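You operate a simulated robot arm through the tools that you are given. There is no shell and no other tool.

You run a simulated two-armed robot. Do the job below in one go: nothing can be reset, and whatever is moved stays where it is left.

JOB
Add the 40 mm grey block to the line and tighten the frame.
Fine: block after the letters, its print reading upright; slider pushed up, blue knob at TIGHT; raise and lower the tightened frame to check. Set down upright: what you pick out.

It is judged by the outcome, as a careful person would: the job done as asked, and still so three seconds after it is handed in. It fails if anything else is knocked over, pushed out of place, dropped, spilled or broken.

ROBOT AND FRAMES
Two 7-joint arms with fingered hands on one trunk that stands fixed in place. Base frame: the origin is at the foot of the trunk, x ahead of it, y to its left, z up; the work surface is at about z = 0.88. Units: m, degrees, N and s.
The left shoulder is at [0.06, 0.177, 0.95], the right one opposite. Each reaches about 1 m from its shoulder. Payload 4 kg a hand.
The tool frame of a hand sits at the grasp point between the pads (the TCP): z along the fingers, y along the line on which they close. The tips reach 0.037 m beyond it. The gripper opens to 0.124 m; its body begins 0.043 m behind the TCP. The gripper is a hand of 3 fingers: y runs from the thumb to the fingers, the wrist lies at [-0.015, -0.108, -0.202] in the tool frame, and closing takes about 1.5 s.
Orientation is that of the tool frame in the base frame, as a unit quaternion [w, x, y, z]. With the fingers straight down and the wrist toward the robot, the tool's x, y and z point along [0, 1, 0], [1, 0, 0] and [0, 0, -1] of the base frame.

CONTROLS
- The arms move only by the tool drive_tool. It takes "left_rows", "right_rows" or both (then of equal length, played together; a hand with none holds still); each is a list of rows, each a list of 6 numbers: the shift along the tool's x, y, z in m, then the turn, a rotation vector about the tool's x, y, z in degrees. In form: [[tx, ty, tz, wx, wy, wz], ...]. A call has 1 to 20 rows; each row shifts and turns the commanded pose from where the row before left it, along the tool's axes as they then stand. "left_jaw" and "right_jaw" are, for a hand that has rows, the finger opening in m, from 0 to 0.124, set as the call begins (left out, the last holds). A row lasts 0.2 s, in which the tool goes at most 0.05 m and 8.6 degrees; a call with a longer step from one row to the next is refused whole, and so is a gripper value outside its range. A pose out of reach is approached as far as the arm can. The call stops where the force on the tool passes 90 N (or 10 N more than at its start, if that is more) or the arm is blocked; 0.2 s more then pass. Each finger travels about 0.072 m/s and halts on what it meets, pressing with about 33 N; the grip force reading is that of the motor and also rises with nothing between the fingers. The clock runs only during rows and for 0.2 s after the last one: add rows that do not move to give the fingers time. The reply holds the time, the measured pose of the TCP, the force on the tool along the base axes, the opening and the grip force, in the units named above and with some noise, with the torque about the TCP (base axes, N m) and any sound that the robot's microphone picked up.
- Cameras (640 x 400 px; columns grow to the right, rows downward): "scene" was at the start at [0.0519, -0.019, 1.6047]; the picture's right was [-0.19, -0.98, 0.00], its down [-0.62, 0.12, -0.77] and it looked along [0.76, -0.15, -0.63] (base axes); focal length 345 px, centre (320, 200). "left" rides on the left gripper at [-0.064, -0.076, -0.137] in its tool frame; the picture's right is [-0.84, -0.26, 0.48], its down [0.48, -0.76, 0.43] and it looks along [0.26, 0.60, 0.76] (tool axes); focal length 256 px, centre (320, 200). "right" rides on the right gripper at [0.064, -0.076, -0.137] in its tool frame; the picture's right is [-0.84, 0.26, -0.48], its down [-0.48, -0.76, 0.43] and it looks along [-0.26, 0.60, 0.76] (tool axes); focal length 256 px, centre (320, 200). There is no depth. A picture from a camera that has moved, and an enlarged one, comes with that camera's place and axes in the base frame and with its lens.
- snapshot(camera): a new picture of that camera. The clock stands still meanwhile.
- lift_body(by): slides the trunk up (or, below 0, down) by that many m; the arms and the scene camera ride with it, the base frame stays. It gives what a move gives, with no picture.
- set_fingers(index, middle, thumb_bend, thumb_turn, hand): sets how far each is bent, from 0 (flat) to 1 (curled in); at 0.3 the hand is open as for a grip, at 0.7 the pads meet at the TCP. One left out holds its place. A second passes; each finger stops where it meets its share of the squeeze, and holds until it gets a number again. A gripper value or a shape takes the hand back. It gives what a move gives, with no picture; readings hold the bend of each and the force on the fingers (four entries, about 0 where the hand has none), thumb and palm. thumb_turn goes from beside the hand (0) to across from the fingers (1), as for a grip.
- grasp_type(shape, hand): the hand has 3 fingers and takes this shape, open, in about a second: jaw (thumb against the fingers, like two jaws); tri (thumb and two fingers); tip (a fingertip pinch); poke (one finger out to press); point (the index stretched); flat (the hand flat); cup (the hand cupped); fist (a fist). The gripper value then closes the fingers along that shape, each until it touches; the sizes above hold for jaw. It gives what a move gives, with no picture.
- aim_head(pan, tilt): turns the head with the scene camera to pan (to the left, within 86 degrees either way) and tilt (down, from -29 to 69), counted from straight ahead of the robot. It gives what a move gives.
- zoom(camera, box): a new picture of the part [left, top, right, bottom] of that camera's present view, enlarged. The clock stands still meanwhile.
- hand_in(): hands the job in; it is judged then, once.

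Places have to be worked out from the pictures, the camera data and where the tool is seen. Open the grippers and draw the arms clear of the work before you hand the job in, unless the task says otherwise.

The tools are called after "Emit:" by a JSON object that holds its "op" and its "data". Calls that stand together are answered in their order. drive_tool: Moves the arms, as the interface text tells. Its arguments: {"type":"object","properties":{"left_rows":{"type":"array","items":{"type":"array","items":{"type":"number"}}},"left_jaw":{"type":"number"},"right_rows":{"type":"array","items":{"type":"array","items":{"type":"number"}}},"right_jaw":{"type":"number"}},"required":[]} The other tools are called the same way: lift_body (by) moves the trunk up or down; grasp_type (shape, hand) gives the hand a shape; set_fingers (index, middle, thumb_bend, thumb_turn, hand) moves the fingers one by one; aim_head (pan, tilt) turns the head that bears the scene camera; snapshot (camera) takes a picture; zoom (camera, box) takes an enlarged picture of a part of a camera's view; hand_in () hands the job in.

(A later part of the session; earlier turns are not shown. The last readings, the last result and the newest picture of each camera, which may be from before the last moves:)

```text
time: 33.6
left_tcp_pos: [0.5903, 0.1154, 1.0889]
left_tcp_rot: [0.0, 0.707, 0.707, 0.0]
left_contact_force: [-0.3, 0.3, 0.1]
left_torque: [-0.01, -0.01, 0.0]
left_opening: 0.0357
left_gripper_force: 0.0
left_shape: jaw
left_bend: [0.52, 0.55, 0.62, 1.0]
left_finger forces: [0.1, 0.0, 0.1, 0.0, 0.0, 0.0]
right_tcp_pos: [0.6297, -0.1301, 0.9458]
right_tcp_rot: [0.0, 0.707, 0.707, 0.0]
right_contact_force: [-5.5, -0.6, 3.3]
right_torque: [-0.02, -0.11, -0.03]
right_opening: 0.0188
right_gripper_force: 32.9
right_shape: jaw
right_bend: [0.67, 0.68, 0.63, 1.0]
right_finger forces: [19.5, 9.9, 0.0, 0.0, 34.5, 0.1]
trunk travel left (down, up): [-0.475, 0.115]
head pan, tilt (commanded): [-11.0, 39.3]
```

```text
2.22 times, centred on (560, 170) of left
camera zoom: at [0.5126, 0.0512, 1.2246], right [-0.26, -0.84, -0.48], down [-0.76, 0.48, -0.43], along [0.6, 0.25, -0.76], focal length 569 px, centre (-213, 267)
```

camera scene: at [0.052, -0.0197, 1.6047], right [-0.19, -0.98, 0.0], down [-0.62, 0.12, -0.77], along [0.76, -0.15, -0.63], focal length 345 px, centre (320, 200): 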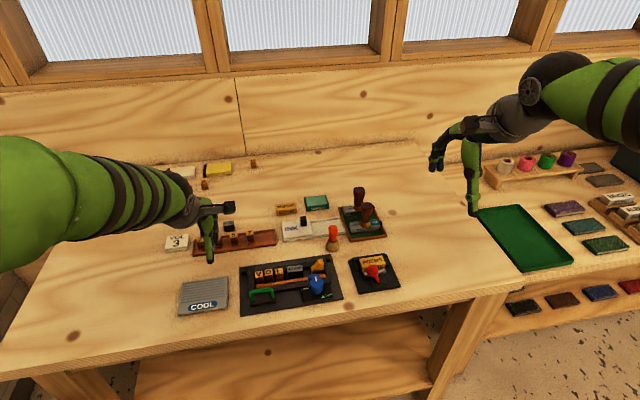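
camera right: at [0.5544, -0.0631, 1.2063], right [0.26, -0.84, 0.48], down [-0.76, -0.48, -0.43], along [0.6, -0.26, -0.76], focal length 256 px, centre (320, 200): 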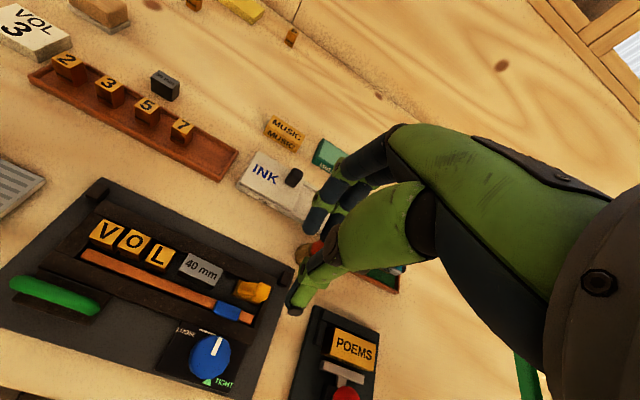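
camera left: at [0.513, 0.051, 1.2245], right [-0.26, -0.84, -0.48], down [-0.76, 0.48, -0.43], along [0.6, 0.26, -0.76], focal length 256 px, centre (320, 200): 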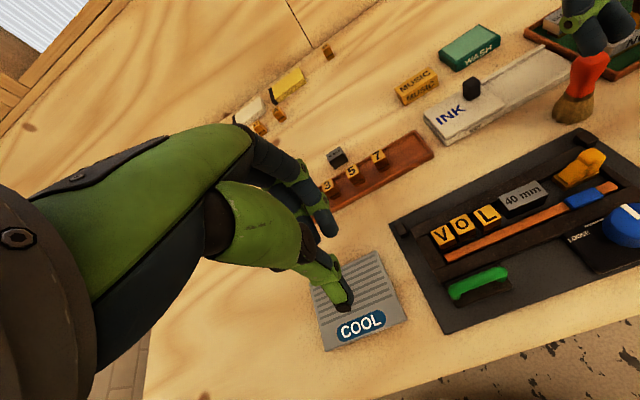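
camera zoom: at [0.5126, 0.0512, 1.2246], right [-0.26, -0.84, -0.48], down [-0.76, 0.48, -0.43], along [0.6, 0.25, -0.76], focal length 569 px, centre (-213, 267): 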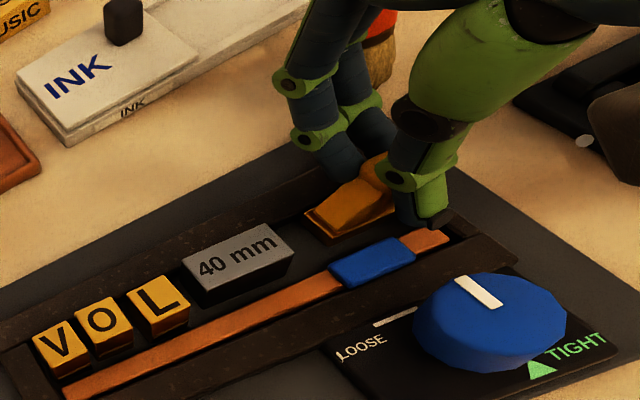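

The slider is gripped. I draw it left (+y) 15 mm and check that it travels and nothing else moves.

Emit:
{"op": "drive_tool", "data": {"right_rows": [[0.003, 0, 0, 0, 0, 0], [0.004, 0, 0, 0, 0, 0], [0.004, 0, 0, 0, 0, 0], [0.004, 0, 0, 0, 0, 0], [0, 0, 0, 0, 0, 0]]}}

Emit:
{"op": "zoom", "data": {"camera": "left", "box": [480, 80, 640, 260]}}

Emit:
{"op": "zoom", "data": {"camera": "scene", "box": [230, 240, 350, 320]}}

```text
time: 34.8
left_tcp_pos: [0.5899, 0.1149, 1.0891]
left_tcp_rot: [0.0, 0.707, 0.707, 0.0]
left_contact_force: [0.1, -0.4, -0.1]
left_torque: [0.01, 0.0, 0.01]
left_opening: 0.0359
left_gripper_force: 0.1
left_shape: jaw
left_bend: [0.52, 0.55, 0.62, 1.0]
left_finger forces: [0.0, 0.1, 0.1, 0.0, 0.0, 0.1]
right_tcp_pos: [0.6305, -0.1145, 0.944]
right_tcp_rot: [0.001, 0.708, 0.707, 0.001]
right_contact_force: [0.2, -0.8, 16.1]
right_torque: [-0.02, -0.24, -0.05]
right_opening: 0.0186
right_gripper_force: 33.0
right_shape: jaw
right_bend: [0.67, 0.68, 0.63, 1.0]
right_finger forces: [22.2, 12.3, 0.0, 0.0, 36.9, 0.0]
trunk travel left (down, up): [-0.475, 0.115]
head pan, tilt (commanded): [-11.0, 39.3]
```

```text
2.22 times, centred on (560, 170) of left
camera zoom: at [0.5124, 0.0514, 1.2249], right [-0.26, -0.84, -0.48], down [-0.76, 0.48, -0.44], along [0.6, 0.25, -0.76], focal length 569 px, centre (-213, 267)
```

zoom: 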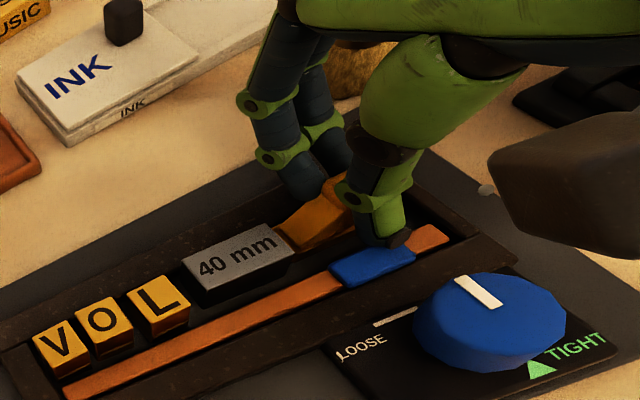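

```text
5.00 times, centred on (290, 280) of scene
camera zoom: at [0.0507, -0.0188, 1.6049], right [-0.19, -0.98, 0.0], down [-0.62, 0.12, -0.77], along [0.76, -0.15, -0.63], focal length 1723 px, centre (470, -200)
```

zoom: 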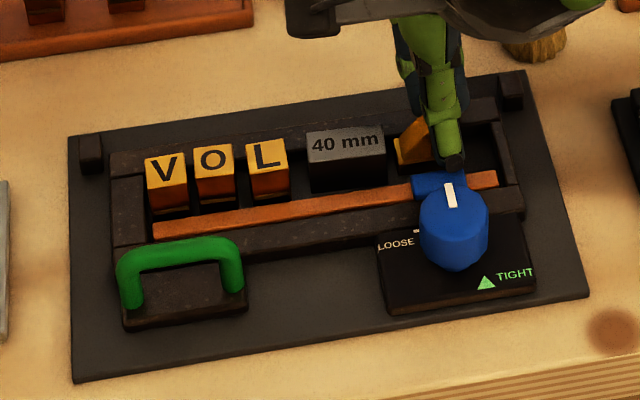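

The slider travels well, but 16 N upward suggests the thumb tip is riding on the blue cap of the copper bar. I open, rise 4 mm and regrip higher.

Emit:
{"op": "drive_tool", "data": {"right_rows": [[0, 0, 0, 0, 0, 0], [0, 0, 0, 0, 0, 0], [0, 0, -0.002, 0, 0, 0], [0, 0.001, -0.002, 0, 0, 0], [0, 0, 0, 0, 0, 0]], "right_jaw": 0.04}}

Emit:
{"op": "zoom", "data": {"camera": "left", "box": [480, 80, 640, 260]}}

Emit:
{"op": "zoom", "data": {"camera": "right", "box": [200, 170, 400, 330]}}

```text
time: 36.0
left_tcp_pos: [0.5899, 0.1143, 1.0885]
left_tcp_rot: [0.0, 0.707, 0.707, 0.0]
left_contact_force: [0.3, -0.4, 0.0]
left_torque: [-0.03, -0.02, 0.05]
left_opening: 0.036
left_gripper_force: 0.1
left_shape: jaw
left_bend: [0.52, 0.55, 0.62, 1.0]
left_finger forces: [0.0, 0.0, 0.0, 0.0, 0.0, 0.1]
right_tcp_pos: [0.6306, -0.1152, 0.9481]
right_tcp_rot: [-0.001, 0.707, 0.708, 0.0]
right_contact_force: [0.7, 0.1, 0.4]
right_torque: [-0.02, 0.02, 0.0]
right_opening: 0.04
right_gripper_force: 0.1
right_shape: jaw
right_bend: [0.51, 0.54, 0.61, 1.0]
right_finger forces: [0.0, 0.0, 0.0, 0.1, 0.0, 0.0]
trunk travel left (down, up): [-0.475, 0.115]
head pan, tilt (commanded): [-11.0, 39.3]
```

```text
2.22 times, centred on (560, 170) of left
camera zoom: at [0.5133, 0.0513, 1.2243], right [-0.26, -0.84, -0.48], down [-0.76, 0.48, -0.43], along [0.6, 0.26, -0.76], focal length 569 px, centre (-213, 267)
```

zoom: 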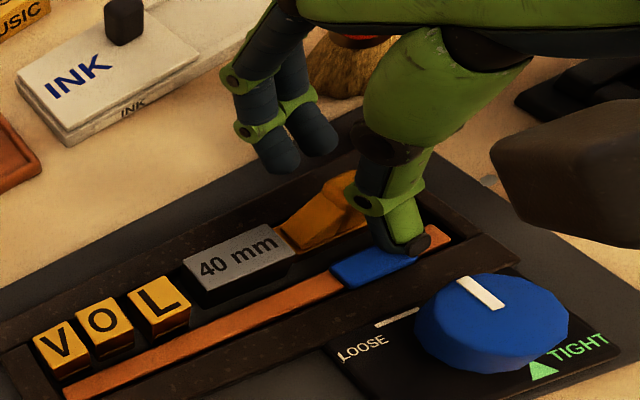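

```text
2.50 times, centred on (300, 250) of right
camera zoom: at [0.5562, -0.0506, 1.0836], right [0.26, -0.84, 0.48], down [-0.76, -0.48, -0.43], along [0.6, -0.26, -0.76], focal length 640 px, centre (370, 75)
```

zoom: 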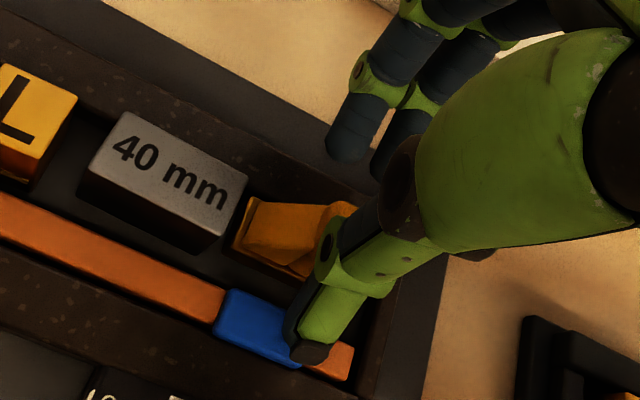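

The hand is free and 4 mm higher. I close on the knob again and continue left in small steps, watching force.

Emit:
{"op": "drive_tool", "data": {"right_rows": [[0, 0, 0, 0, 0, 0], [0, 0, 0, 0, 0, 0], [0, 0, 0, 0, 0, 0], [0.003, 0, 0, 0, 0, 0], [0.003, 0, 0, 0, 0, 0], [0.003, 0, 0, 0, 0, 0], [0.003, 0, 0, 0, 0, 0], [0, 0, 0, 0, 0, 0]], "right_jaw": 0.0}}

Emit:
{"op": "zoom", "data": {"camera": "left", "box": [480, 80, 640, 260]}}

Emit:
{"op": "zoom", "data": {"camera": "scene", "box": [230, 240, 350, 320]}}

```text
time: 37.8
left_tcp_pos: [0.5895, 0.115, 1.0887]
left_tcp_rot: [0.0, 0.707, 0.707, 0.0]
left_contact_force: [-0.2, 0.1, -0.5]
left_torque: [-0.01, 0.02, 0.02]
left_opening: 0.0359
left_gripper_force: 0.1
left_shape: jaw
left_bend: [0.52, 0.55, 0.62, 1.0]
left_finger forces: [0.0, 0.0, 0.0, 0.0, 0.0, 0.0]
right_tcp_pos: [0.6307, -0.1033, 0.9466]
right_tcp_rot: [0.0, 0.707, 0.707, 0.0]
right_contact_force: [-2.3, -0.5, 1.7]
right_torque: [-0.01, -0.09, -0.05]
right_opening: 0.0171
right_gripper_force: 33.5
right_shape: jaw
right_bend: [0.67, 0.68, 0.64, 1.0]
right_finger forces: [20.1, 10.7, 0.0, 0.0, 32.6, 0.0]
trunk travel left (down, up): [-0.475, 0.115]
head pan, tilt (commanded): [-11.0, 39.3]
```

```text
2.22 times, centred on (560, 170) of left
camera zoom: at [0.513, 0.0512, 1.2244], right [-0.26, -0.84, -0.48], down [-0.76, 0.48, -0.43], along [0.6, 0.26, -0.76], focal length 569 px, centre (-213, 267)
```

zoom: 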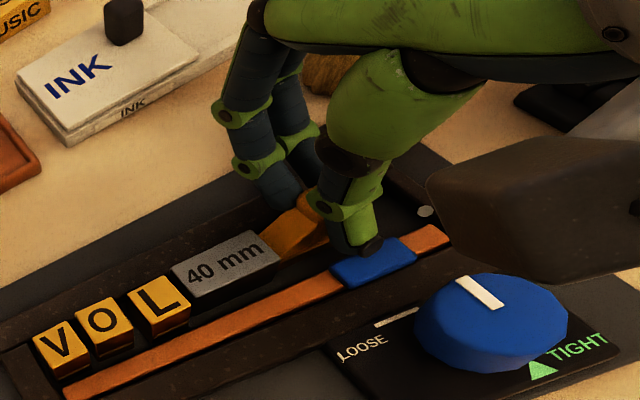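

```text
5.00 times, centred on (290, 280) of scene
camera zoom: at [0.0516, -0.0191, 1.6047], right [-0.19, -0.98, 0.0], down [-0.62, 0.12, -0.77], along [0.76, -0.15, -0.63], focal length 1723 px, centre (470, -200)
```

zoom: 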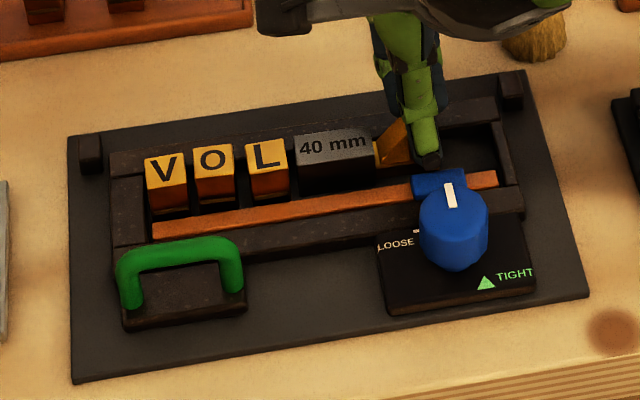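

The slider is pushing the block up to L. I continue in small steps.

Emit:
{"op": "drive_tool", "data": {"right_rows": [[0.003, 0, 0, 0, 0, 0], [0.003, 0, 0, 0, 0, 0], [0.003, 0, 0, 0, 0, 0], [0, 0, 0, 0, 0, 0]]}}

Emit:
{"op": "zoom", "data": {"camera": "left", "box": [480, 80, 640, 260]}}

Emit:
{"op": "zoom", "data": {"camera": "scene", "box": [230, 240, 350, 320]}}

```text
time: 38.8
left_tcp_pos: [0.5893, 0.1145, 1.0884]
left_tcp_rot: [-0.001, 0.707, 0.707, 0.0]
left_contact_force: [0.7, -0.5, -0.7]
left_torque: [0.03, -0.02, 0.02]
left_opening: 0.0357
left_gripper_force: 0.0
left_shape: jaw
left_bend: [0.52, 0.55, 0.62, 1.0]
left_finger forces: [0.1, 0.0, 0.0, 0.0, 0.0, 0.0]
right_tcp_pos: [0.6306, -0.0958, 0.9474]
right_tcp_rot: [0.001, 0.707, 0.707, 0.0]
right_contact_force: [-8.7, -1.1, 0.5]
right_torque: [-0.04, 0.06, -0.02]
right_opening: 0.017
right_gripper_force: 32.8
right_shape: jaw
right_bend: [0.67, 0.68, 0.64, 1.0]
right_finger forces: [18.7, 9.9, 0.0, 0.0, 36.3, 0.0]
trunk travel left (down, up): [-0.475, 0.115]
head pan, tilt (commanded): [-11.0, 39.3]
```

```text
2.22 times, centred on (560, 170) of left
camera zoom: at [0.5125, 0.0512, 1.2247], right [-0.26, -0.84, -0.48], down [-0.76, 0.48, -0.43], along [0.6, 0.26, -0.76], focal length 569 px, centre (-213, 267)
```

zoom: 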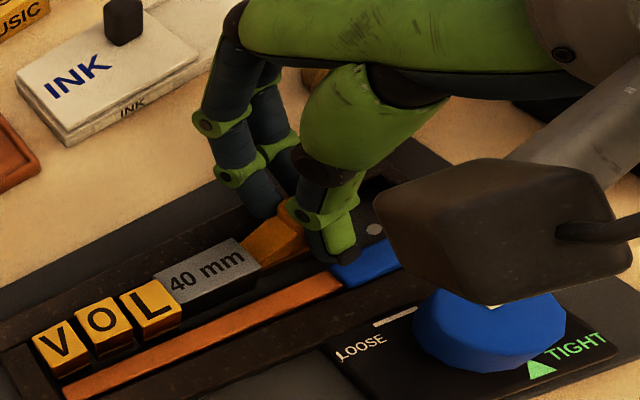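

```text
5.00 times, centred on (290, 280) of scene
camera zoom: at [0.051, -0.0191, 1.6047], right [-0.19, -0.98, 0.0], down [-0.62, 0.12, -0.77], along [0.76, -0.15, -0.63], focal length 1723 px, centre (470, -200)
```

zoom: 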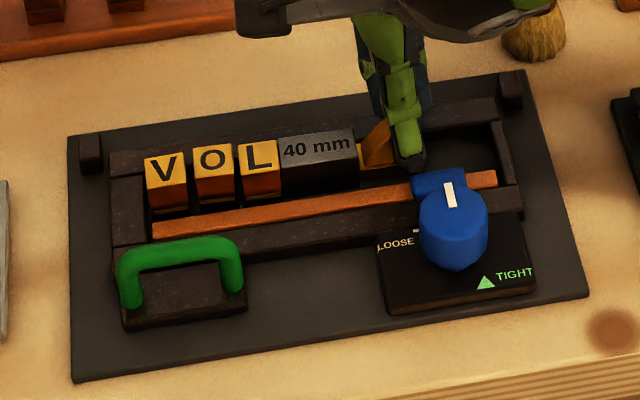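

The block has met L and L is moving toward O. I keep pushing in small steps.

Emit:
{"op": "drive_tool", "data": {"right_rows": [[0.003, 0, 0, 0, 0, 0], [0.003, 0, 0, 0, 0, 0], [0.002, 0, 0, 0, 0, 0], [0, 0, 0, 0, 0, 0]]}}

Emit:
{"op": "zoom", "data": {"camera": "left", "box": [480, 80, 640, 260]}}

Emit:
{"op": "zoom", "data": {"camera": "scene", "box": [230, 240, 350, 320]}}

```text
time: 39.8
left_tcp_pos: [0.5896, 0.1152, 1.0893]
left_tcp_rot: [0.001, 0.708, 0.706, 0.0]
left_contact_force: [0.7, 0.1, 0.2]
left_torque: [-0.01, -0.01, 0.03]
left_opening: 0.0358
left_gripper_force: 0.0
left_shape: jaw
left_bend: [0.52, 0.55, 0.62, 1.0]
left_finger forces: [0.0, 0.1, 0.0, 0.0, 0.0, 0.0]
right_tcp_pos: [0.6304, -0.086, 0.9481]
right_tcp_rot: [0.0, 0.707, 0.707, 0.0]
right_contact_force: [-7.3, -2.4, 0.9]
right_torque: [-0.1, 0.02, -0.05]
right_opening: 0.0173
right_gripper_force: 33.3
right_shape: jaw
right_bend: [0.67, 0.68, 0.64, 1.0]
right_finger forces: [19.0, 10.5, 0.0, 0.0, 36.1, 0.0]
trunk travel left (down, up): [-0.475, 0.115]
head pan, tilt (commanded): [-11.0, 39.3]
```

```text
2.22 times, centred on (560, 170) of left
camera zoom: at [0.5126, 0.0511, 1.2247], right [-0.26, -0.84, -0.48], down [-0.76, 0.48, -0.43], along [0.6, 0.26, -0.76], focal length 569 px, centre (-213, 267)
```

zoom: 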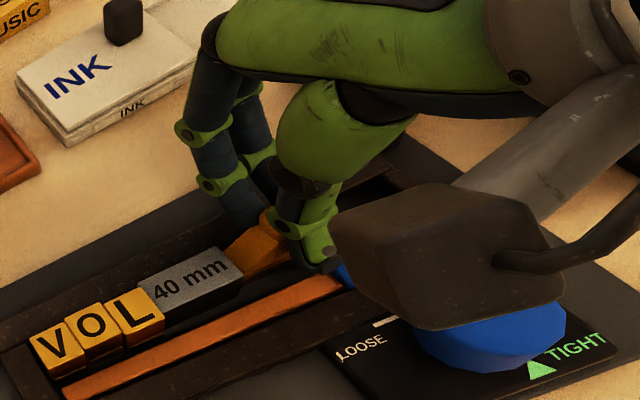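

```text
5.00 times, centred on (290, 280) of scene
camera zoom: at [0.0511, -0.0192, 1.6047], right [-0.19, -0.98, 0.0], down [-0.62, 0.12, -0.77], along [0.76, -0.15, -0.63], focal length 1723 px, centre (470, -200)
```

zoom: 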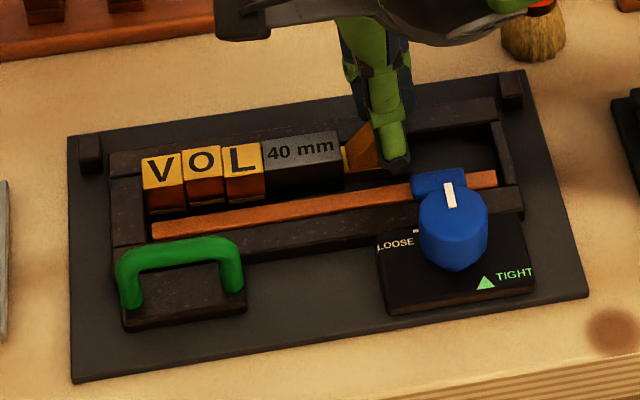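

V, O, L, block and slider are in contact; V is close to the left rail. I push on 1 mm at a time until the line resists.

Emit:
{"op": "drive_tool", "data": {"right_rows": [[0.001, 0, 0, 0, 0, 0], [0.001, 0, 0, 0, 0, 0], [0, 0, 0, 0, 0, 0]]}}

Emit:
{"op": "drive_tool", "data": {"right_rows": [[0.001, 0, 0, 0, 0, 0], [0.001, 0, 0, 0, 0, 0], [0, 0, 0, 0, 0, 0]]}}

Emit:
{"op": "zoom", "data": {"camera": "scene", "box": [230, 240, 350, 320]}}

Emit:
{"op": "zoom", "data": {"camera": "left", "box": [470, 160, 570, 260]}}

```text
time: 40.6
left_tcp_pos: [0.5897, 0.1154, 1.0889]
left_tcp_rot: [0.0, 0.707, 0.707, 0.0]
left_contact_force: [0.3, -0.2, -0.3]
left_torque: [0.01, -0.02, 0.01]
left_opening: 0.0358
left_gripper_force: 0.1
left_shape: jaw
left_bend: [0.52, 0.55, 0.62, 1.0]
left_finger forces: [0.0, 0.0, 0.1, 0.0, 0.0, 0.1]
right_tcp_pos: [0.6318, -0.0863, 0.9463]
right_tcp_rot: [0.0, 0.708, 0.706, 0.001]
right_contact_force: [-4.4, -7.7, 1.5]
right_torque: [-0.24, -0.08, -0.1]
right_opening: 0.0172
right_gripper_force: 33.9
right_shape: jaw
right_bend: [0.67, 0.68, 0.64, 1.0]
right_finger forces: [20.0, 12.8, 0.0, 0.0, 34.7, 0.0]
trunk travel left (down, up): [-0.475, 0.115]
head pan, tilt (commanded): [-11.0, 39.3]
```

```text
time: 41.4
left_tcp_pos: [0.5878, 0.1144, 1.0895]
left_tcp_rot: [-0.001, 0.708, 0.706, 0.001]
left_contact_force: [-0.8, -0.3, 0.1]
left_torque: [0.03, -0.03, -0.01]
left_opening: 0.0359
left_gripper_force: 0.1
left_shape: jaw
left_bend: [0.52, 0.55, 0.62, 1.0]
left_finger forces: [0.0, 0.0, 0.1, 0.0, 0.0, 0.0]
right_tcp_pos: [0.6322, -0.0845, 0.9476]
right_tcp_rot: [-0.001, 0.707, 0.707, 0.0]
right_contact_force: [-4.0, -13.8, 3.6]
right_torque: [-0.44, -0.06, -0.05]
right_opening: 0.017
right_gripper_force: 32.7
right_shape: jaw
right_bend: [0.67, 0.68, 0.64, 1.0]
right_finger forces: [18.3, 15.6, 0.0, 0.1, 36.4, 0.0]
trunk travel left (down, up): [-0.475, 0.115]
head pan, tilt (commanded): [-11.0, 39.3]
```

```text
5.00 times, centred on (290, 280) of scene
camera zoom: at [0.0512, -0.0205, 1.6047], right [-0.19, -0.98, 0.0], down [-0.62, 0.12, -0.77], along [0.76, -0.15, -0.63], focal length 1723 px, centre (470, -200)
```

zoom: 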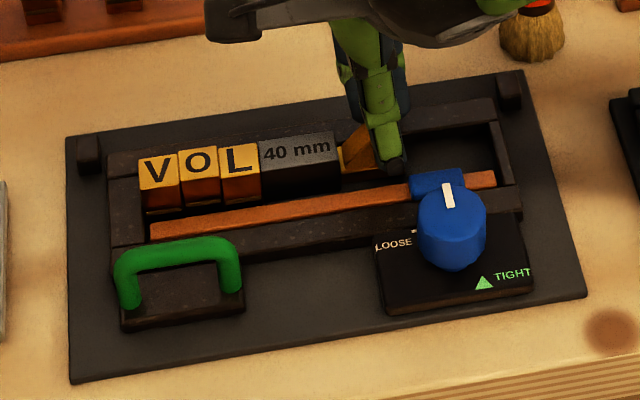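

```text
4.00 times, centred on (520, 210) of left
camera zoom: at [0.5127, 0.0499, 1.2247], right [-0.26, -0.84, -0.48], down [-0.76, 0.48, -0.43], along [0.6, 0.26, -0.76], focal length 1024 px, centre (-480, 160)
```

zoom: 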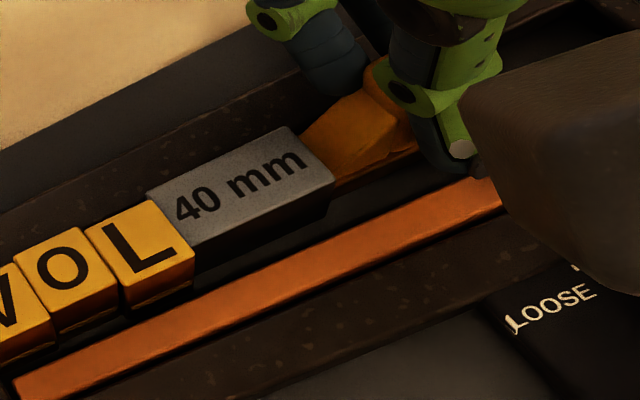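

The line resists at ~14 N: everything is packed up against the left rail. I open the right hand, rise straight up, and look.

Emit:
{"op": "drive_tool", "data": {"right_rows": [[0, 0, 0, 0, 0, 0], [0, 0, 0, 0, 0, 0], [0, 0, 0, 0, 0, 0], [0, 0, -0.01, 0, 0, 0], [0, 0, -0.02, 0, 0, 0], [0, 0, -0.03, 0, 0, 0], [0, 0, -0.04, 0, 0, 0], [0, 0, 0, 0, 0, 0]], "right_jaw": 0.042}}

Emit:
{"op": "zoom", "data": {"camera": "scene", "box": [230, 240, 350, 320]}}

Emit:
{"op": "zoom", "data": {"camera": "left", "box": [440, 100, 640, 290]}}

Emit:
{"op": "zoom", "data": {"camera": "right", "box": [100, 150, 350, 350]}}

```text
time: 43.2
left_tcp_pos: [0.5888, 0.116, 1.0881]
left_tcp_rot: [0.0, 0.707, 0.707, 0.0]
left_contact_force: [-0.3, -0.4, -0.1]
left_torque: [-0.01, 0.02, 0.0]
left_opening: 0.0356
left_gripper_force: 0.0
left_shape: jaw
left_bend: [0.52, 0.55, 0.62, 1.0]
left_finger forces: [0.0, 0.0, 0.1, 0.1, 0.1, 0.0]
right_tcp_pos: [0.6343, -0.0808, 1.0457]
right_tcp_rot: [-0.001, 0.707, 0.707, 0.0]
right_contact_force: [0.2, 0.0, -0.3]
right_torque: [0.01, -0.01, 0.0]
right_opening: 0.042
right_gripper_force: 0.0
right_shape: jaw
right_bend: [0.5, 0.53, 0.61, 1.0]
right_finger forces: [0.0, 0.0, 0.0, 0.0, 0.0, 0.0]
trunk travel left (down, up): [-0.475, 0.115]
head pan, tilt (commanded): [-11.0, 39.3]
```

```text
5.00 times, centred on (290, 280) of scene
camera zoom: at [0.0521, -0.0191, 1.6047], right [-0.19, -0.98, 0.0], down [-0.62, 0.12, -0.77], along [0.76, -0.15, -0.63], focal length 1723 px, centre (470, -200)
```

zoom: 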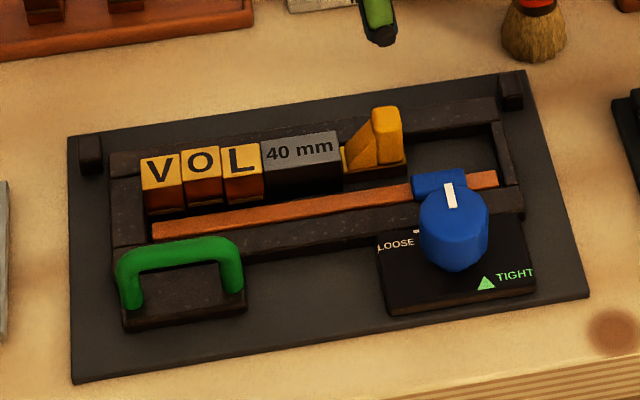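

```text
2.11 times, centred on (540, 195) of left
camera zoom: at [0.5134, 0.0512, 1.2243], right [-0.26, -0.84, -0.48], down [-0.76, 0.48, -0.43], along [0.6, 0.26, -0.76], focal length 539 px, centre (-143, 210)
```

zoom: 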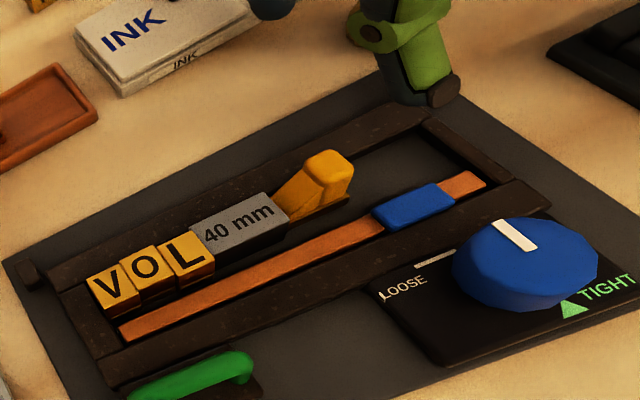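

```text
2.00 times, centred on (225, 250) of right
camera zoom: at [0.5603, -0.0179, 1.1827], right [0.26, -0.84, 0.48], down [-0.76, -0.48, -0.43], along [0.6, -0.26, -0.76], focal length 512 px, centre (510, 100)
```

zoom: 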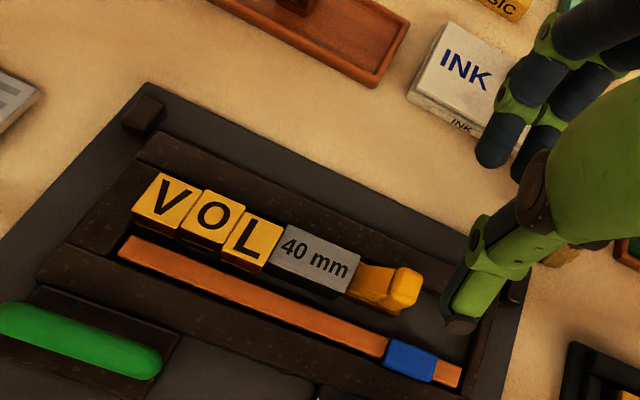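

The line V O L [40 mm] and slider are packed together. Now the blue knob: pointer is at 12 o'clock, TIGHT at about 5–6 o'clock. I move the right hand so its camera sees the knob closely.

Emit:
{"op": "drive_tool", "data": {"right_rows": [[-0.0226, -0.0262, 0.002, 0, 0, 0], [-0.0226, -0.0262, 0.002, 0, 0, 0], [-0.0226, -0.0262, 0.002, 0, 0, 0], [-0.0226, -0.0262, 0.002, 0, 0, 0], [-0.0226, -0.0262, 0.002, 0, 0, 0], [0, 0, 0, 0, 0, 0]]}}

Emit:
{"op": "snapshot", "data": {"camera": "right"}}

Emit:
{"op": "zoom", "data": {"camera": "right", "box": [140, 140, 300, 260]}}

Emit:
{"op": "zoom", "data": {"camera": "scene", "box": [290, 260, 350, 310]}}

```text
time: 44.6
left_tcp_pos: [0.5901, 0.116, 1.0881]
left_tcp_rot: [0.0, 0.707, 0.707, 0.0]
left_contact_force: [0.6, 0.1, -0.6]
left_torque: [-0.01, 0.05, 0.01]
left_opening: 0.0356
left_gripper_force: 0.0
left_shape: jaw
left_bend: [0.52, 0.55, 0.62, 1.0]
left_finger forces: [0.0, 0.1, 0.0, 0.1, 0.0, 0.0]
right_tcp_pos: [0.5008, -0.1944, 1.0396]
right_tcp_rot: [0.0, 0.707, 0.707, 0.0]
right_contact_force: [-0.3, 0.6, 1.1]
right_torque: [-0.01, 0.0, 0.02]
right_opening: 0.0419
right_gripper_force: 0.1
right_shape: jaw
right_bend: [0.5, 0.53, 0.61, 1.0]
right_finger forces: [0.0, 0.1, 0.0, 0.0, 0.0, 0.0]
trunk travel left (down, up): [-0.475, 0.115]
head pan, tilt (commanded): [-11.0, 39.3]
```

```text
taken
camera right: at [0.4263, -0.1299, 1.1765], right [0.26, -0.84, 0.48], down [-0.76, -0.48, -0.43], along [0.6, -0.26, -0.76], focal length 256 px, centre (320, 200)
```

right: 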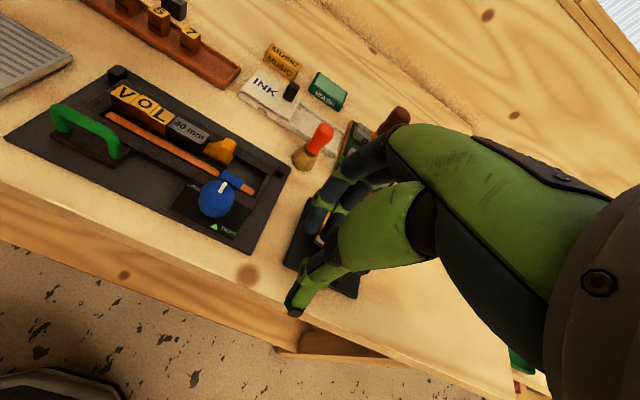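

```text
3.33 times, centred on (220, 200) of right
camera zoom: at [0.4263, -0.1299, 1.1765], right [0.26, -0.84, 0.48], down [-0.76, -0.48, -0.43], along [0.6, -0.26, -0.76], focal length 853 px, centre (653, 200)
```

zoom: 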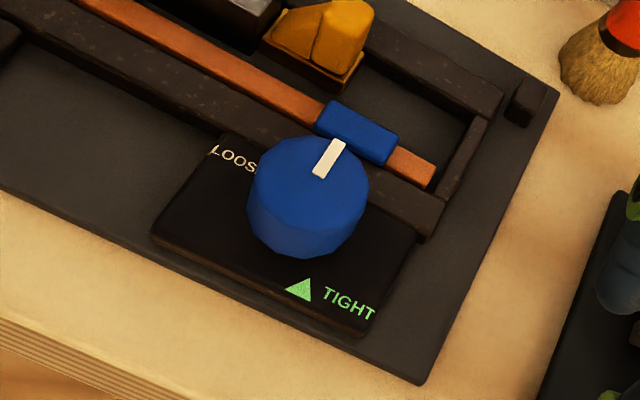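

```text
8.00 times, centred on (320, 285) of scene
camera zoom: at [0.0522, -0.0188, 1.6047], right [-0.19, -0.98, 0.0], down [-0.62, 0.12, -0.77], along [0.76, -0.15, -0.63], focal length 2758 px, centre (320, -480)
```

zoom: 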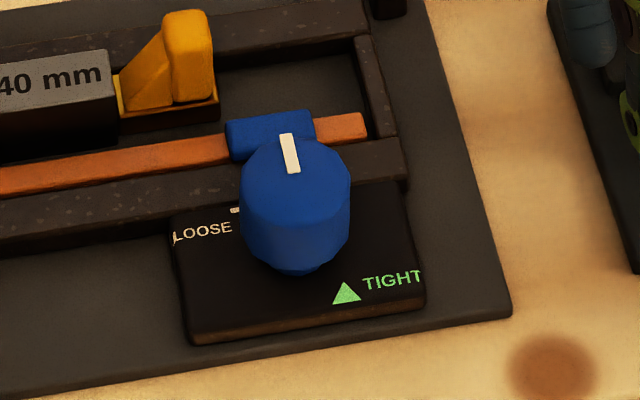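

From the views I put the knob's axis near (0.566, −0.110), radius ~17 mm, top ~0.917, pointer at 12 o'clock and TIGHT ~155° clockwise from it. I pre-rotate the right hand 80° counter-clockwise so it can turn the knob clockwise in strokes.

Emit:
{"op": "drive_tool", "data": {"right_rows": [[0, 0, 0, 0, 0, -8], [0, 0, 0, 0, 0, -8], [0, 0, 0, 0, 0, -8], [0, 0, 0, 0, 0, -8], [0, 0, 0, 0, 0, -8], [0, 0, 0, 0, 0, -8], [0, 0, 0, 0, 0, -8], [0, 0, 0, 0, 0, -8], [0, 0, 0, 0, 0, -8], [0, 0, 0, 0, 0, -8], [0, 0, 0, 0, 0, 0], [0, 0, 0, 0, 0, 0]], "right_jaw": 0.06}}

Emit:
{"op": "snapshot", "data": {"camera": "scene"}}

Emit:
{"op": "snapshot", "data": {"camera": "right"}}

```text
time: 47.2
left_tcp_pos: [0.5887, 0.1153, 1.0869]
left_tcp_rot: [0.0, 0.707, 0.707, -0.001]
left_contact_force: [-0.2, -0.8, -0.4]
left_torque: [-0.01, 0.01, 0.0]
left_opening: 0.0357
left_gripper_force: 0.0
left_shape: jaw
left_bend: [0.52, 0.55, 0.62, 1.0]
left_finger forces: [0.1, 0.0, 0.0, 0.1, 0.0, 0.0]
right_tcp_pos: [0.4987, -0.1946, 1.0387]
right_tcp_rot: [0.001, 0.087, 0.996, 0.001]
right_contact_force: [-0.3, 0.8, -0.1]
right_torque: [-0.04, -0.02, -0.01]
right_opening: 0.0598
right_gripper_force: 0.0
right_shape: jaw
right_bend: [0.43, 0.46, 0.56, 1.0]
right_finger forces: [0.0, 0.0, 0.1, 0.0, 0.0, 0.2]
trunk travel left (down, up): [-0.475, 0.115]
head pan, tilt (commanded): [-11.0, 39.3]
```

```text
taken
camera scene: at [0.0519, -0.0191, 1.6047], right [-0.19, -0.98, 0.0], down [-0.62, 0.12, -0.77], along [0.76, -0.15, -0.63], focal length 345 px, centre (320, 200)
```

scene: 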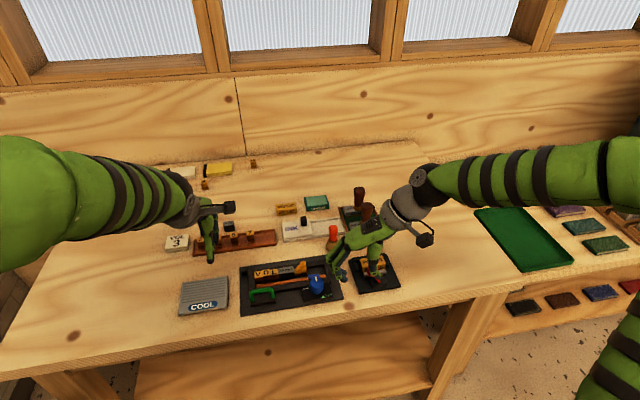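

```text
taken
camera right: at [0.424, -0.258, 1.1742], right [0.87, 0.11, 0.48], down [0.34, -0.83, -0.43], along [0.35, 0.54, -0.76], focal length 256 px, centre (320, 200)
```

right: 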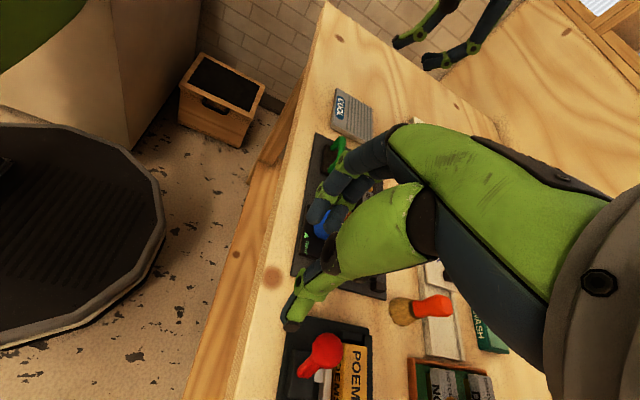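

The rotated pose is reached. I move over the knob at a safe height and check centring from the head camera.

Emit:
{"op": "drive_tool", "data": {"right_rows": [[-0.0127, 0.0237, 0.0098, 0, 0, 0], [-0.0127, 0.0237, 0.0098, 0, 0, 0], [-0.0127, 0.0237, 0.0098, 0, 0, 0], [-0.0127, 0.0237, 0.0098, 0, 0, 0], [0, 0, 0, 0, 0, 0]]}}

Emit:
{"op": "zoom", "data": {"camera": "scene", "box": [270, 220, 370, 310]}}

Emit:
{"op": "zoom", "data": {"camera": "left", "box": [440, 100, 640, 290]}}

Emit:
{"op": "snapshot", "data": {"camera": "right"}}

```text
time: 48.4
left_tcp_pos: [0.5895, 0.115, 1.0881]
left_tcp_rot: [0.0, 0.708, 0.707, 0.001]
left_contact_force: [1.0, -0.6, -0.7]
left_torque: [0.03, 0.03, -0.02]
left_opening: 0.0356
left_gripper_force: 0.0
left_shape: jaw
left_bend: [0.52, 0.55, 0.62, 1.0]
left_finger forces: [0.0, 0.0, 0.0, 0.0, 0.0, 0.0]
right_tcp_pos: [0.5689, -0.1102, 0.9972]
right_tcp_rot: [0.0, 0.087, 0.996, 0.0]
right_contact_force: [-0.3, 0.9, 0.0]
right_torque: [-0.03, 0.02, -0.01]
right_opening: 0.0598
right_gripper_force: 0.1
right_shape: jaw
right_bend: [0.43, 0.46, 0.56, 1.0]
right_finger forces: [0.0, 0.0, 0.0, 0.1, 0.0, 0.0]
trunk travel left (down, up): [-0.475, 0.115]
head pan, tilt (commanded): [-11.0, 39.3]
```

```text
4.44 times, centred on (320, 265) of scene
camera zoom: at [0.0517, -0.0192, 1.6047], right [-0.19, -0.98, 0.0], down [-0.62, 0.12, -0.77], along [0.76, -0.15, -0.63], focal length 1532 px, centre (320, -89)
```

zoom: 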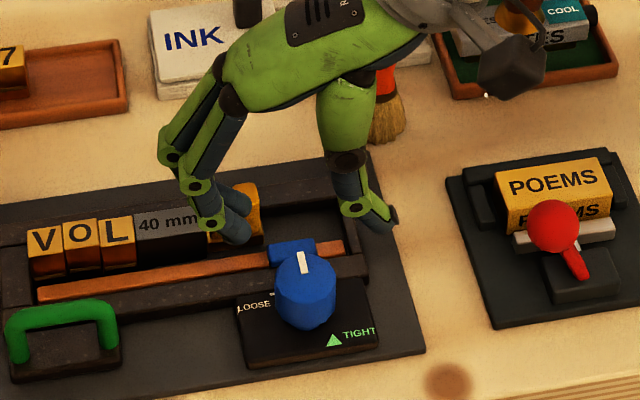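

```text
2.11 times, centred on (540, 195) of left
camera zoom: at [0.513, 0.0511, 1.2245], right [-0.26, -0.84, -0.48], down [-0.76, 0.48, -0.43], along [0.6, 0.26, -0.76], focal length 539 px, centre (-143, 210)
```

zoom: 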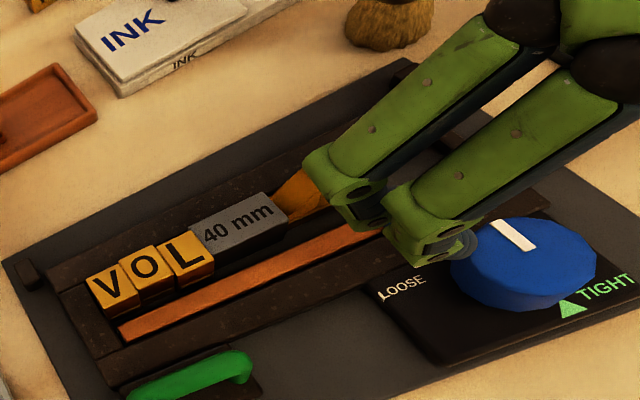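

```text
taken
camera right: at [0.4929, -0.1746, 1.1345], right [0.87, 0.11, 0.48], down [0.34, -0.83, -0.43], along [0.36, 0.54, -0.76], focal length 256 px, centre (320, 200)
```

right: 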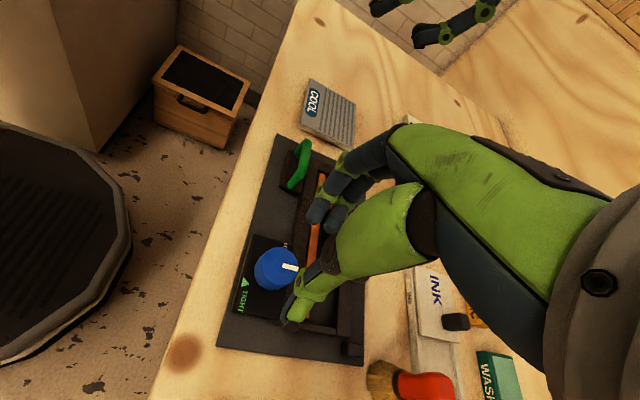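

Centring looks right within ~2 mm. I make that small shift and lower so the tips overlap the top ~9 mm of the knob, above the blue cap and rails.

Emit:
{"op": "drive_tool", "data": {"right_rows": [[0.0018, -0.0013, 0, 0, 0, 0], [0, 0, 0.02, 0, 0, 0], [0, 0, 0.02, 0, 0, 0], [0, 0, 0.012, 0, 0, 0], [0, 0, 0, 0, 0, 0]]}}

Emit:
{"op": "zoom", "data": {"camera": "scene", "box": [280, 240, 360, 310]}}

Emit:
{"op": "zoom", "data": {"camera": "right", "box": [200, 150, 400, 340]}}

Emit:
{"op": "zoom", "data": {"camera": "left", "box": [440, 100, 640, 290]}}

```text
time: 49.6
left_tcp_pos: [0.5903, 0.116, 1.089]
left_tcp_rot: [0.0, 0.708, 0.707, 0.0]
left_contact_force: [0.6, 0.5, 0.1]
left_torque: [0.02, -0.02, 0.0]
left_opening: 0.0359
left_gripper_force: 0.2
left_shape: jaw
left_bend: [0.52, 0.55, 0.62, 1.0]
left_finger forces: [0.0, 0.0, 0.1, 0.0, 0.1, 0.0]
right_tcp_pos: [0.5653, -0.1101, 0.9457]
right_tcp_rot: [0.0, 0.087, 0.996, 0.001]
right_contact_force: [-0.5, 0.4, -0.1]
right_torque: [0.0, -0.04, 0.02]
right_opening: 0.0596
right_gripper_force: 0.0
right_shape: jaw
right_bend: [0.43, 0.46, 0.56, 1.0]
right_finger forces: [0.0, 0.0, 0.0, 0.0, 0.1, 0.1]
trunk travel left (down, up): [-0.475, 0.115]
head pan, tilt (commanded): [-11.0, 39.3]
```

```text
5.71 times, centred on (320, 275) of scene
camera zoom: at [0.0519, -0.019, 1.6047], right [-0.19, -0.98, 0.0], down [-0.62, 0.12, -0.77], along [0.76, -0.15, -0.63], focal length 1970 px, centre (320, -229)
```

zoom: 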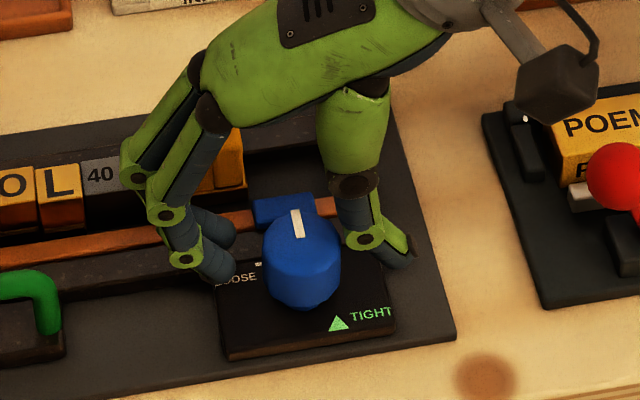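

```text
2.11 times, centred on (300, 245) of right
camera zoom: at [0.49, -0.1742, 1.0833], right [0.87, 0.11, 0.48], down [0.34, -0.83, -0.43], along [0.35, 0.54, -0.76], focal length 539 px, centre (362, 105)
```

zoom: 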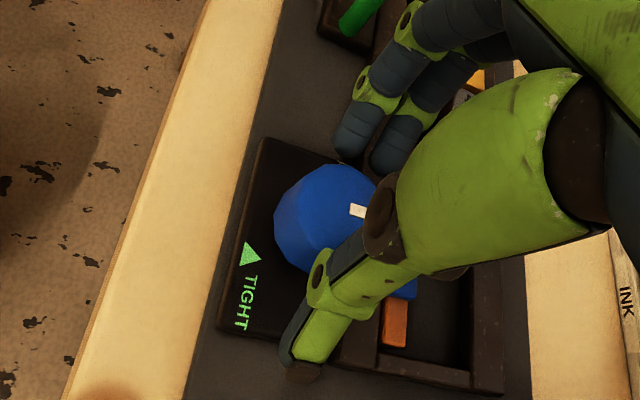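

```text
2.11 times, centred on (540, 195) of left
camera zoom: at [0.5132, 0.0512, 1.2244], right [-0.26, -0.84, -0.48], down [-0.76, 0.48, -0.43], along [0.6, 0.25, -0.76], focal length 539 px, centre (-143, 210)
```

zoom: 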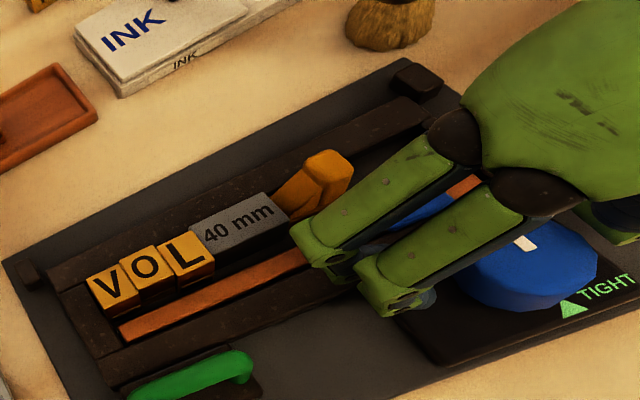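

Fingers and thumb straddle the knob evenly. I close onto it.

Emit:
{"op": "drive_tool", "data": {"right_rows": [[0, 0, 0, 0, 0, 0], [0, 0, 0, 0, 0, 0], [0, 0, 0, 0, 0, 0], [0, 0, 0, 0, 0, 0]], "right_jaw": 0.0}}

Emit:
{"op": "zoom", "data": {"camera": "scene", "box": [280, 240, 360, 310]}}

Emit:
{"op": "zoom", "data": {"camera": "right", "box": [200, 150, 400, 340]}}

```text
time: 50.6
left_tcp_pos: [0.5886, 0.1143, 1.089]
left_tcp_rot: [0.001, 0.707, 0.707, 0.0]
left_contact_force: [0.3, -1.3, 0.2]
left_torque: [-0.02, -0.01, -0.02]
left_opening: 0.0356
left_gripper_force: 0.0
left_shape: jaw
left_bend: [0.52, 0.55, 0.62, 1.0]
left_finger forces: [0.0, 0.1, 0.0, 0.0, 0.1, 0.0]
right_tcp_pos: [0.5666, -0.111, 0.9471]
right_tcp_rot: [0.001, 0.088, 0.996, 0.0]
right_contact_force: [3.8, -6.1, 3.6]
right_torque: [0.25, -0.21, -0.03]
right_opening: 0.0325
right_gripper_force: 33.0
right_shape: jaw
right_bend: [0.54, 0.62, 0.61, 1.0]
right_finger forces: [20.6, 11.3, 0.0, 0.1, 33.3, 0.0]
trunk travel left (down, up): [-0.475, 0.115]
head pan, tilt (commanded): [-11.0, 39.3]
```

```text
5.71 times, centred on (320, 275) of scene
camera zoom: at [0.0521, -0.0196, 1.6047], right [-0.19, -0.98, 0.0], down [-0.62, 0.12, -0.77], along [0.76, -0.15, -0.63], focal length 1970 px, centre (320, -229)
```

zoom: 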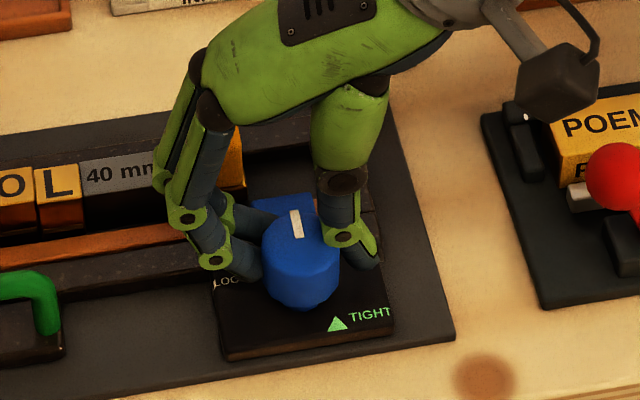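

```text
2.11 times, centred on (300, 245) of right
camera zoom: at [0.4905, -0.175, 1.0837], right [0.87, 0.11, 0.48], down [0.34, -0.83, -0.43], along [0.36, 0.54, -0.76], focal length 539 px, centre (362, 105)
```

zoom: 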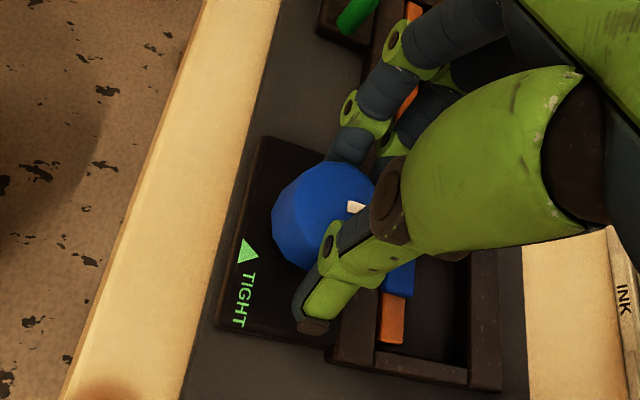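

Gripped, but the index (0.54) and middle (0.62) bends differ, meaning the knob's axis is ~5 mm nearer the robot than the hand. I open, shift 5 mm toward the robot and close again.

Emit:
{"op": "drive_tool", "data": {"right_rows": [[0, 0, 0, 0, 0, 0], [0, 0, 0, 0, 0, 0], [0, 0, 0, 0, 0, 0], [0.0025, -0.0005, 0, 0, 0, 0], [0.0025, -0.0005, 0, 0, 0, 0], [0, 0, 0, 0, 0, 0]], "right_jaw": 0.06}}

Emit:
{"op": "drive_tool", "data": {"right_rows": [[0, 0, 0, 0, 0, 0], [0, 0, 0, 0, 0, 0], [0, 0, 0, 0, 0, 0], [0, 0, 0, 0, 0, 0]], "right_jaw": 0.0}}

Emit:
{"op": "zoom", "data": {"camera": "scene", "box": [280, 240, 360, 310]}}

```text
time: 52.0
left_tcp_pos: [0.5904, 0.1144, 1.0874]
left_tcp_rot: [0.0, 0.707, 0.707, 0.0]
left_contact_force: [0.2, 0.1, 0.4]
left_torque: [0.01, -0.02, -0.02]
left_opening: 0.0356
left_gripper_force: 0.0
left_shape: jaw
left_bend: [0.52, 0.55, 0.62, 1.0]
left_finger forces: [0.0, 0.0, 0.0, 0.0, 0.1, 0.0]
right_tcp_pos: [0.56, -0.1111, 0.946]
right_tcp_rot: [0.0, 0.087, 0.996, 0.0]
right_contact_force: [1.0, -1.0, -0.9]
right_torque: [-0.03, 0.0, 0.01]
right_opening: 0.0593
right_gripper_force: 0.0
right_shape: jaw
right_bend: [0.43, 0.46, 0.56, 1.0]
right_finger forces: [0.0, 0.1, 0.0, 0.0, 0.0, 0.0]
trunk travel left (down, up): [-0.475, 0.115]
head pan, tilt (commanded): [-11.0, 39.3]
```

```text
time: 53.0
left_tcp_pos: [0.5899, 0.1138, 1.0885]
left_tcp_rot: [-0.001, 0.707, 0.707, 0.0]
left_contact_force: [-1.0, 0.2, -0.7]
left_torque: [0.0, 0.01, 0.0]
left_opening: 0.0357
left_gripper_force: 0.0
left_shape: jaw
left_bend: [0.52, 0.55, 0.62, 1.0]
left_finger forces: [0.1, 0.1, 0.0, 0.0, 0.0, 0.0]
right_tcp_pos: [0.5596, -0.1125, 0.9457]
right_tcp_rot: [0.0, 0.089, 0.996, 0.0]
right_contact_force: [-0.1, -5.5, 3.8]
right_torque: [0.21, -0.02, 0.0]
right_opening: 0.0345
right_gripper_force: 33.6
right_shape: jaw
right_bend: [0.52, 0.57, 0.62, 1.0]
right_finger forces: [19.8, 10.6, 0.0, 0.0, 36.2, 0.0]
trunk travel left (down, up): [-0.475, 0.115]
head pan, tilt (commanded): [-11.0, 39.3]
```

```text
5.71 times, centred on (320, 275) of scene
camera zoom: at [0.0515, -0.0197, 1.6047], right [-0.19, -0.98, 0.0], down [-0.62, 0.12, -0.77], along [0.76, -0.15, -0.63], focal length 1970 px, centre (320, -229)
```

zoom: 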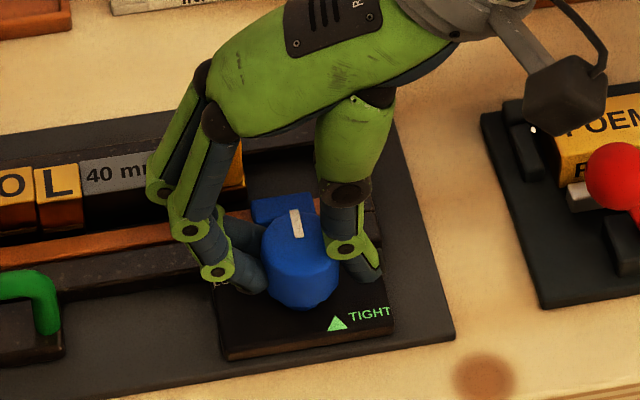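

Now the grip is well centred (bends 0.52/0.57, no sideways x force). I start turning clockwise by 16° and check that the pointer follows.

Emit:
{"op": "drive_tool", "data": {"right_rows": [[0.001, -0.001, 0, 0, 0, 0], [0, 0, 0, 0, 0, 5], [0, 0, 0, 0, 0, 5], [0, 0, 0, 0, 0, 6], [0, 0, 0, 0, 0, 0]]}}

Emit:
{"op": "zoom", "data": {"camera": "scene", "box": [280, 240, 360, 310]}}

Emit:
{"op": "zoom", "data": {"camera": "right", "box": [200, 150, 400, 340]}}

```text
time: 54.2
left_tcp_pos: [0.5898, 0.1147, 1.0878]
left_tcp_rot: [0.0, 0.707, 0.707, 0.0]
left_contact_force: [-0.1, -0.2, 0.2]
left_torque: [0.0, 0.0, -0.01]
left_opening: 0.0357
left_gripper_force: 0.0
left_shape: jaw
left_bend: [0.52, 0.55, 0.62, 1.0]
left_finger forces: [0.0, 0.1, 0.0, 0.0, 0.0, 0.0]
right_tcp_pos: [0.5578, -0.1115, 0.9465]
right_tcp_rot: [0.0, 0.226, 0.974, 0.0]
right_contact_force: [-3.6, -5.5, 4.4]
right_torque: [0.15, -0.03, 0.03]
right_opening: 0.0347
right_gripper_force: 32.6
right_shape: jaw
right_bend: [0.53, 0.57, 0.62, 1.0]
right_finger forces: [19.6, 11.9, 0.1, 0.0, 37.6, 0.0]
trunk travel left (down, up): [-0.475, 0.115]
head pan, tilt (commanded): [-11.0, 39.3]
```

```text
5.71 times, centred on (320, 275) of scene
camera zoom: at [0.0512, -0.0196, 1.6047], right [-0.19, -0.98, 0.0], down [-0.62, 0.12, -0.77], along [0.76, -0.15, -0.63], focal length 1970 px, centre (320, -229)
```

zoom: 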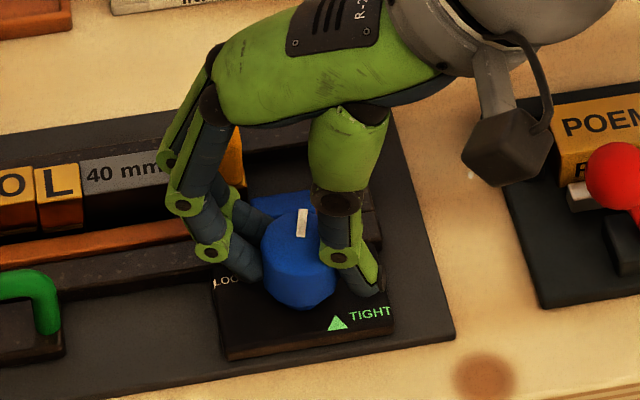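

```text
2.11 times, centred on (300, 245) of right
camera zoom: at [0.4683, -0.1527, 1.0833], right [0.87, -0.14, 0.48], down [0.1, -0.89, -0.44], along [0.49, 0.42, -0.76], focal length 539 px, centre (362, 105)
```

zoom: 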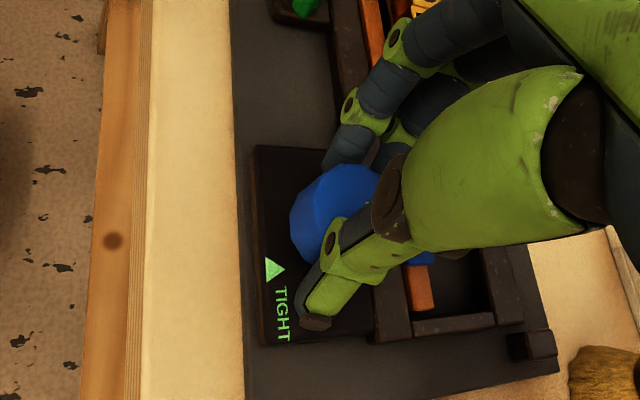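

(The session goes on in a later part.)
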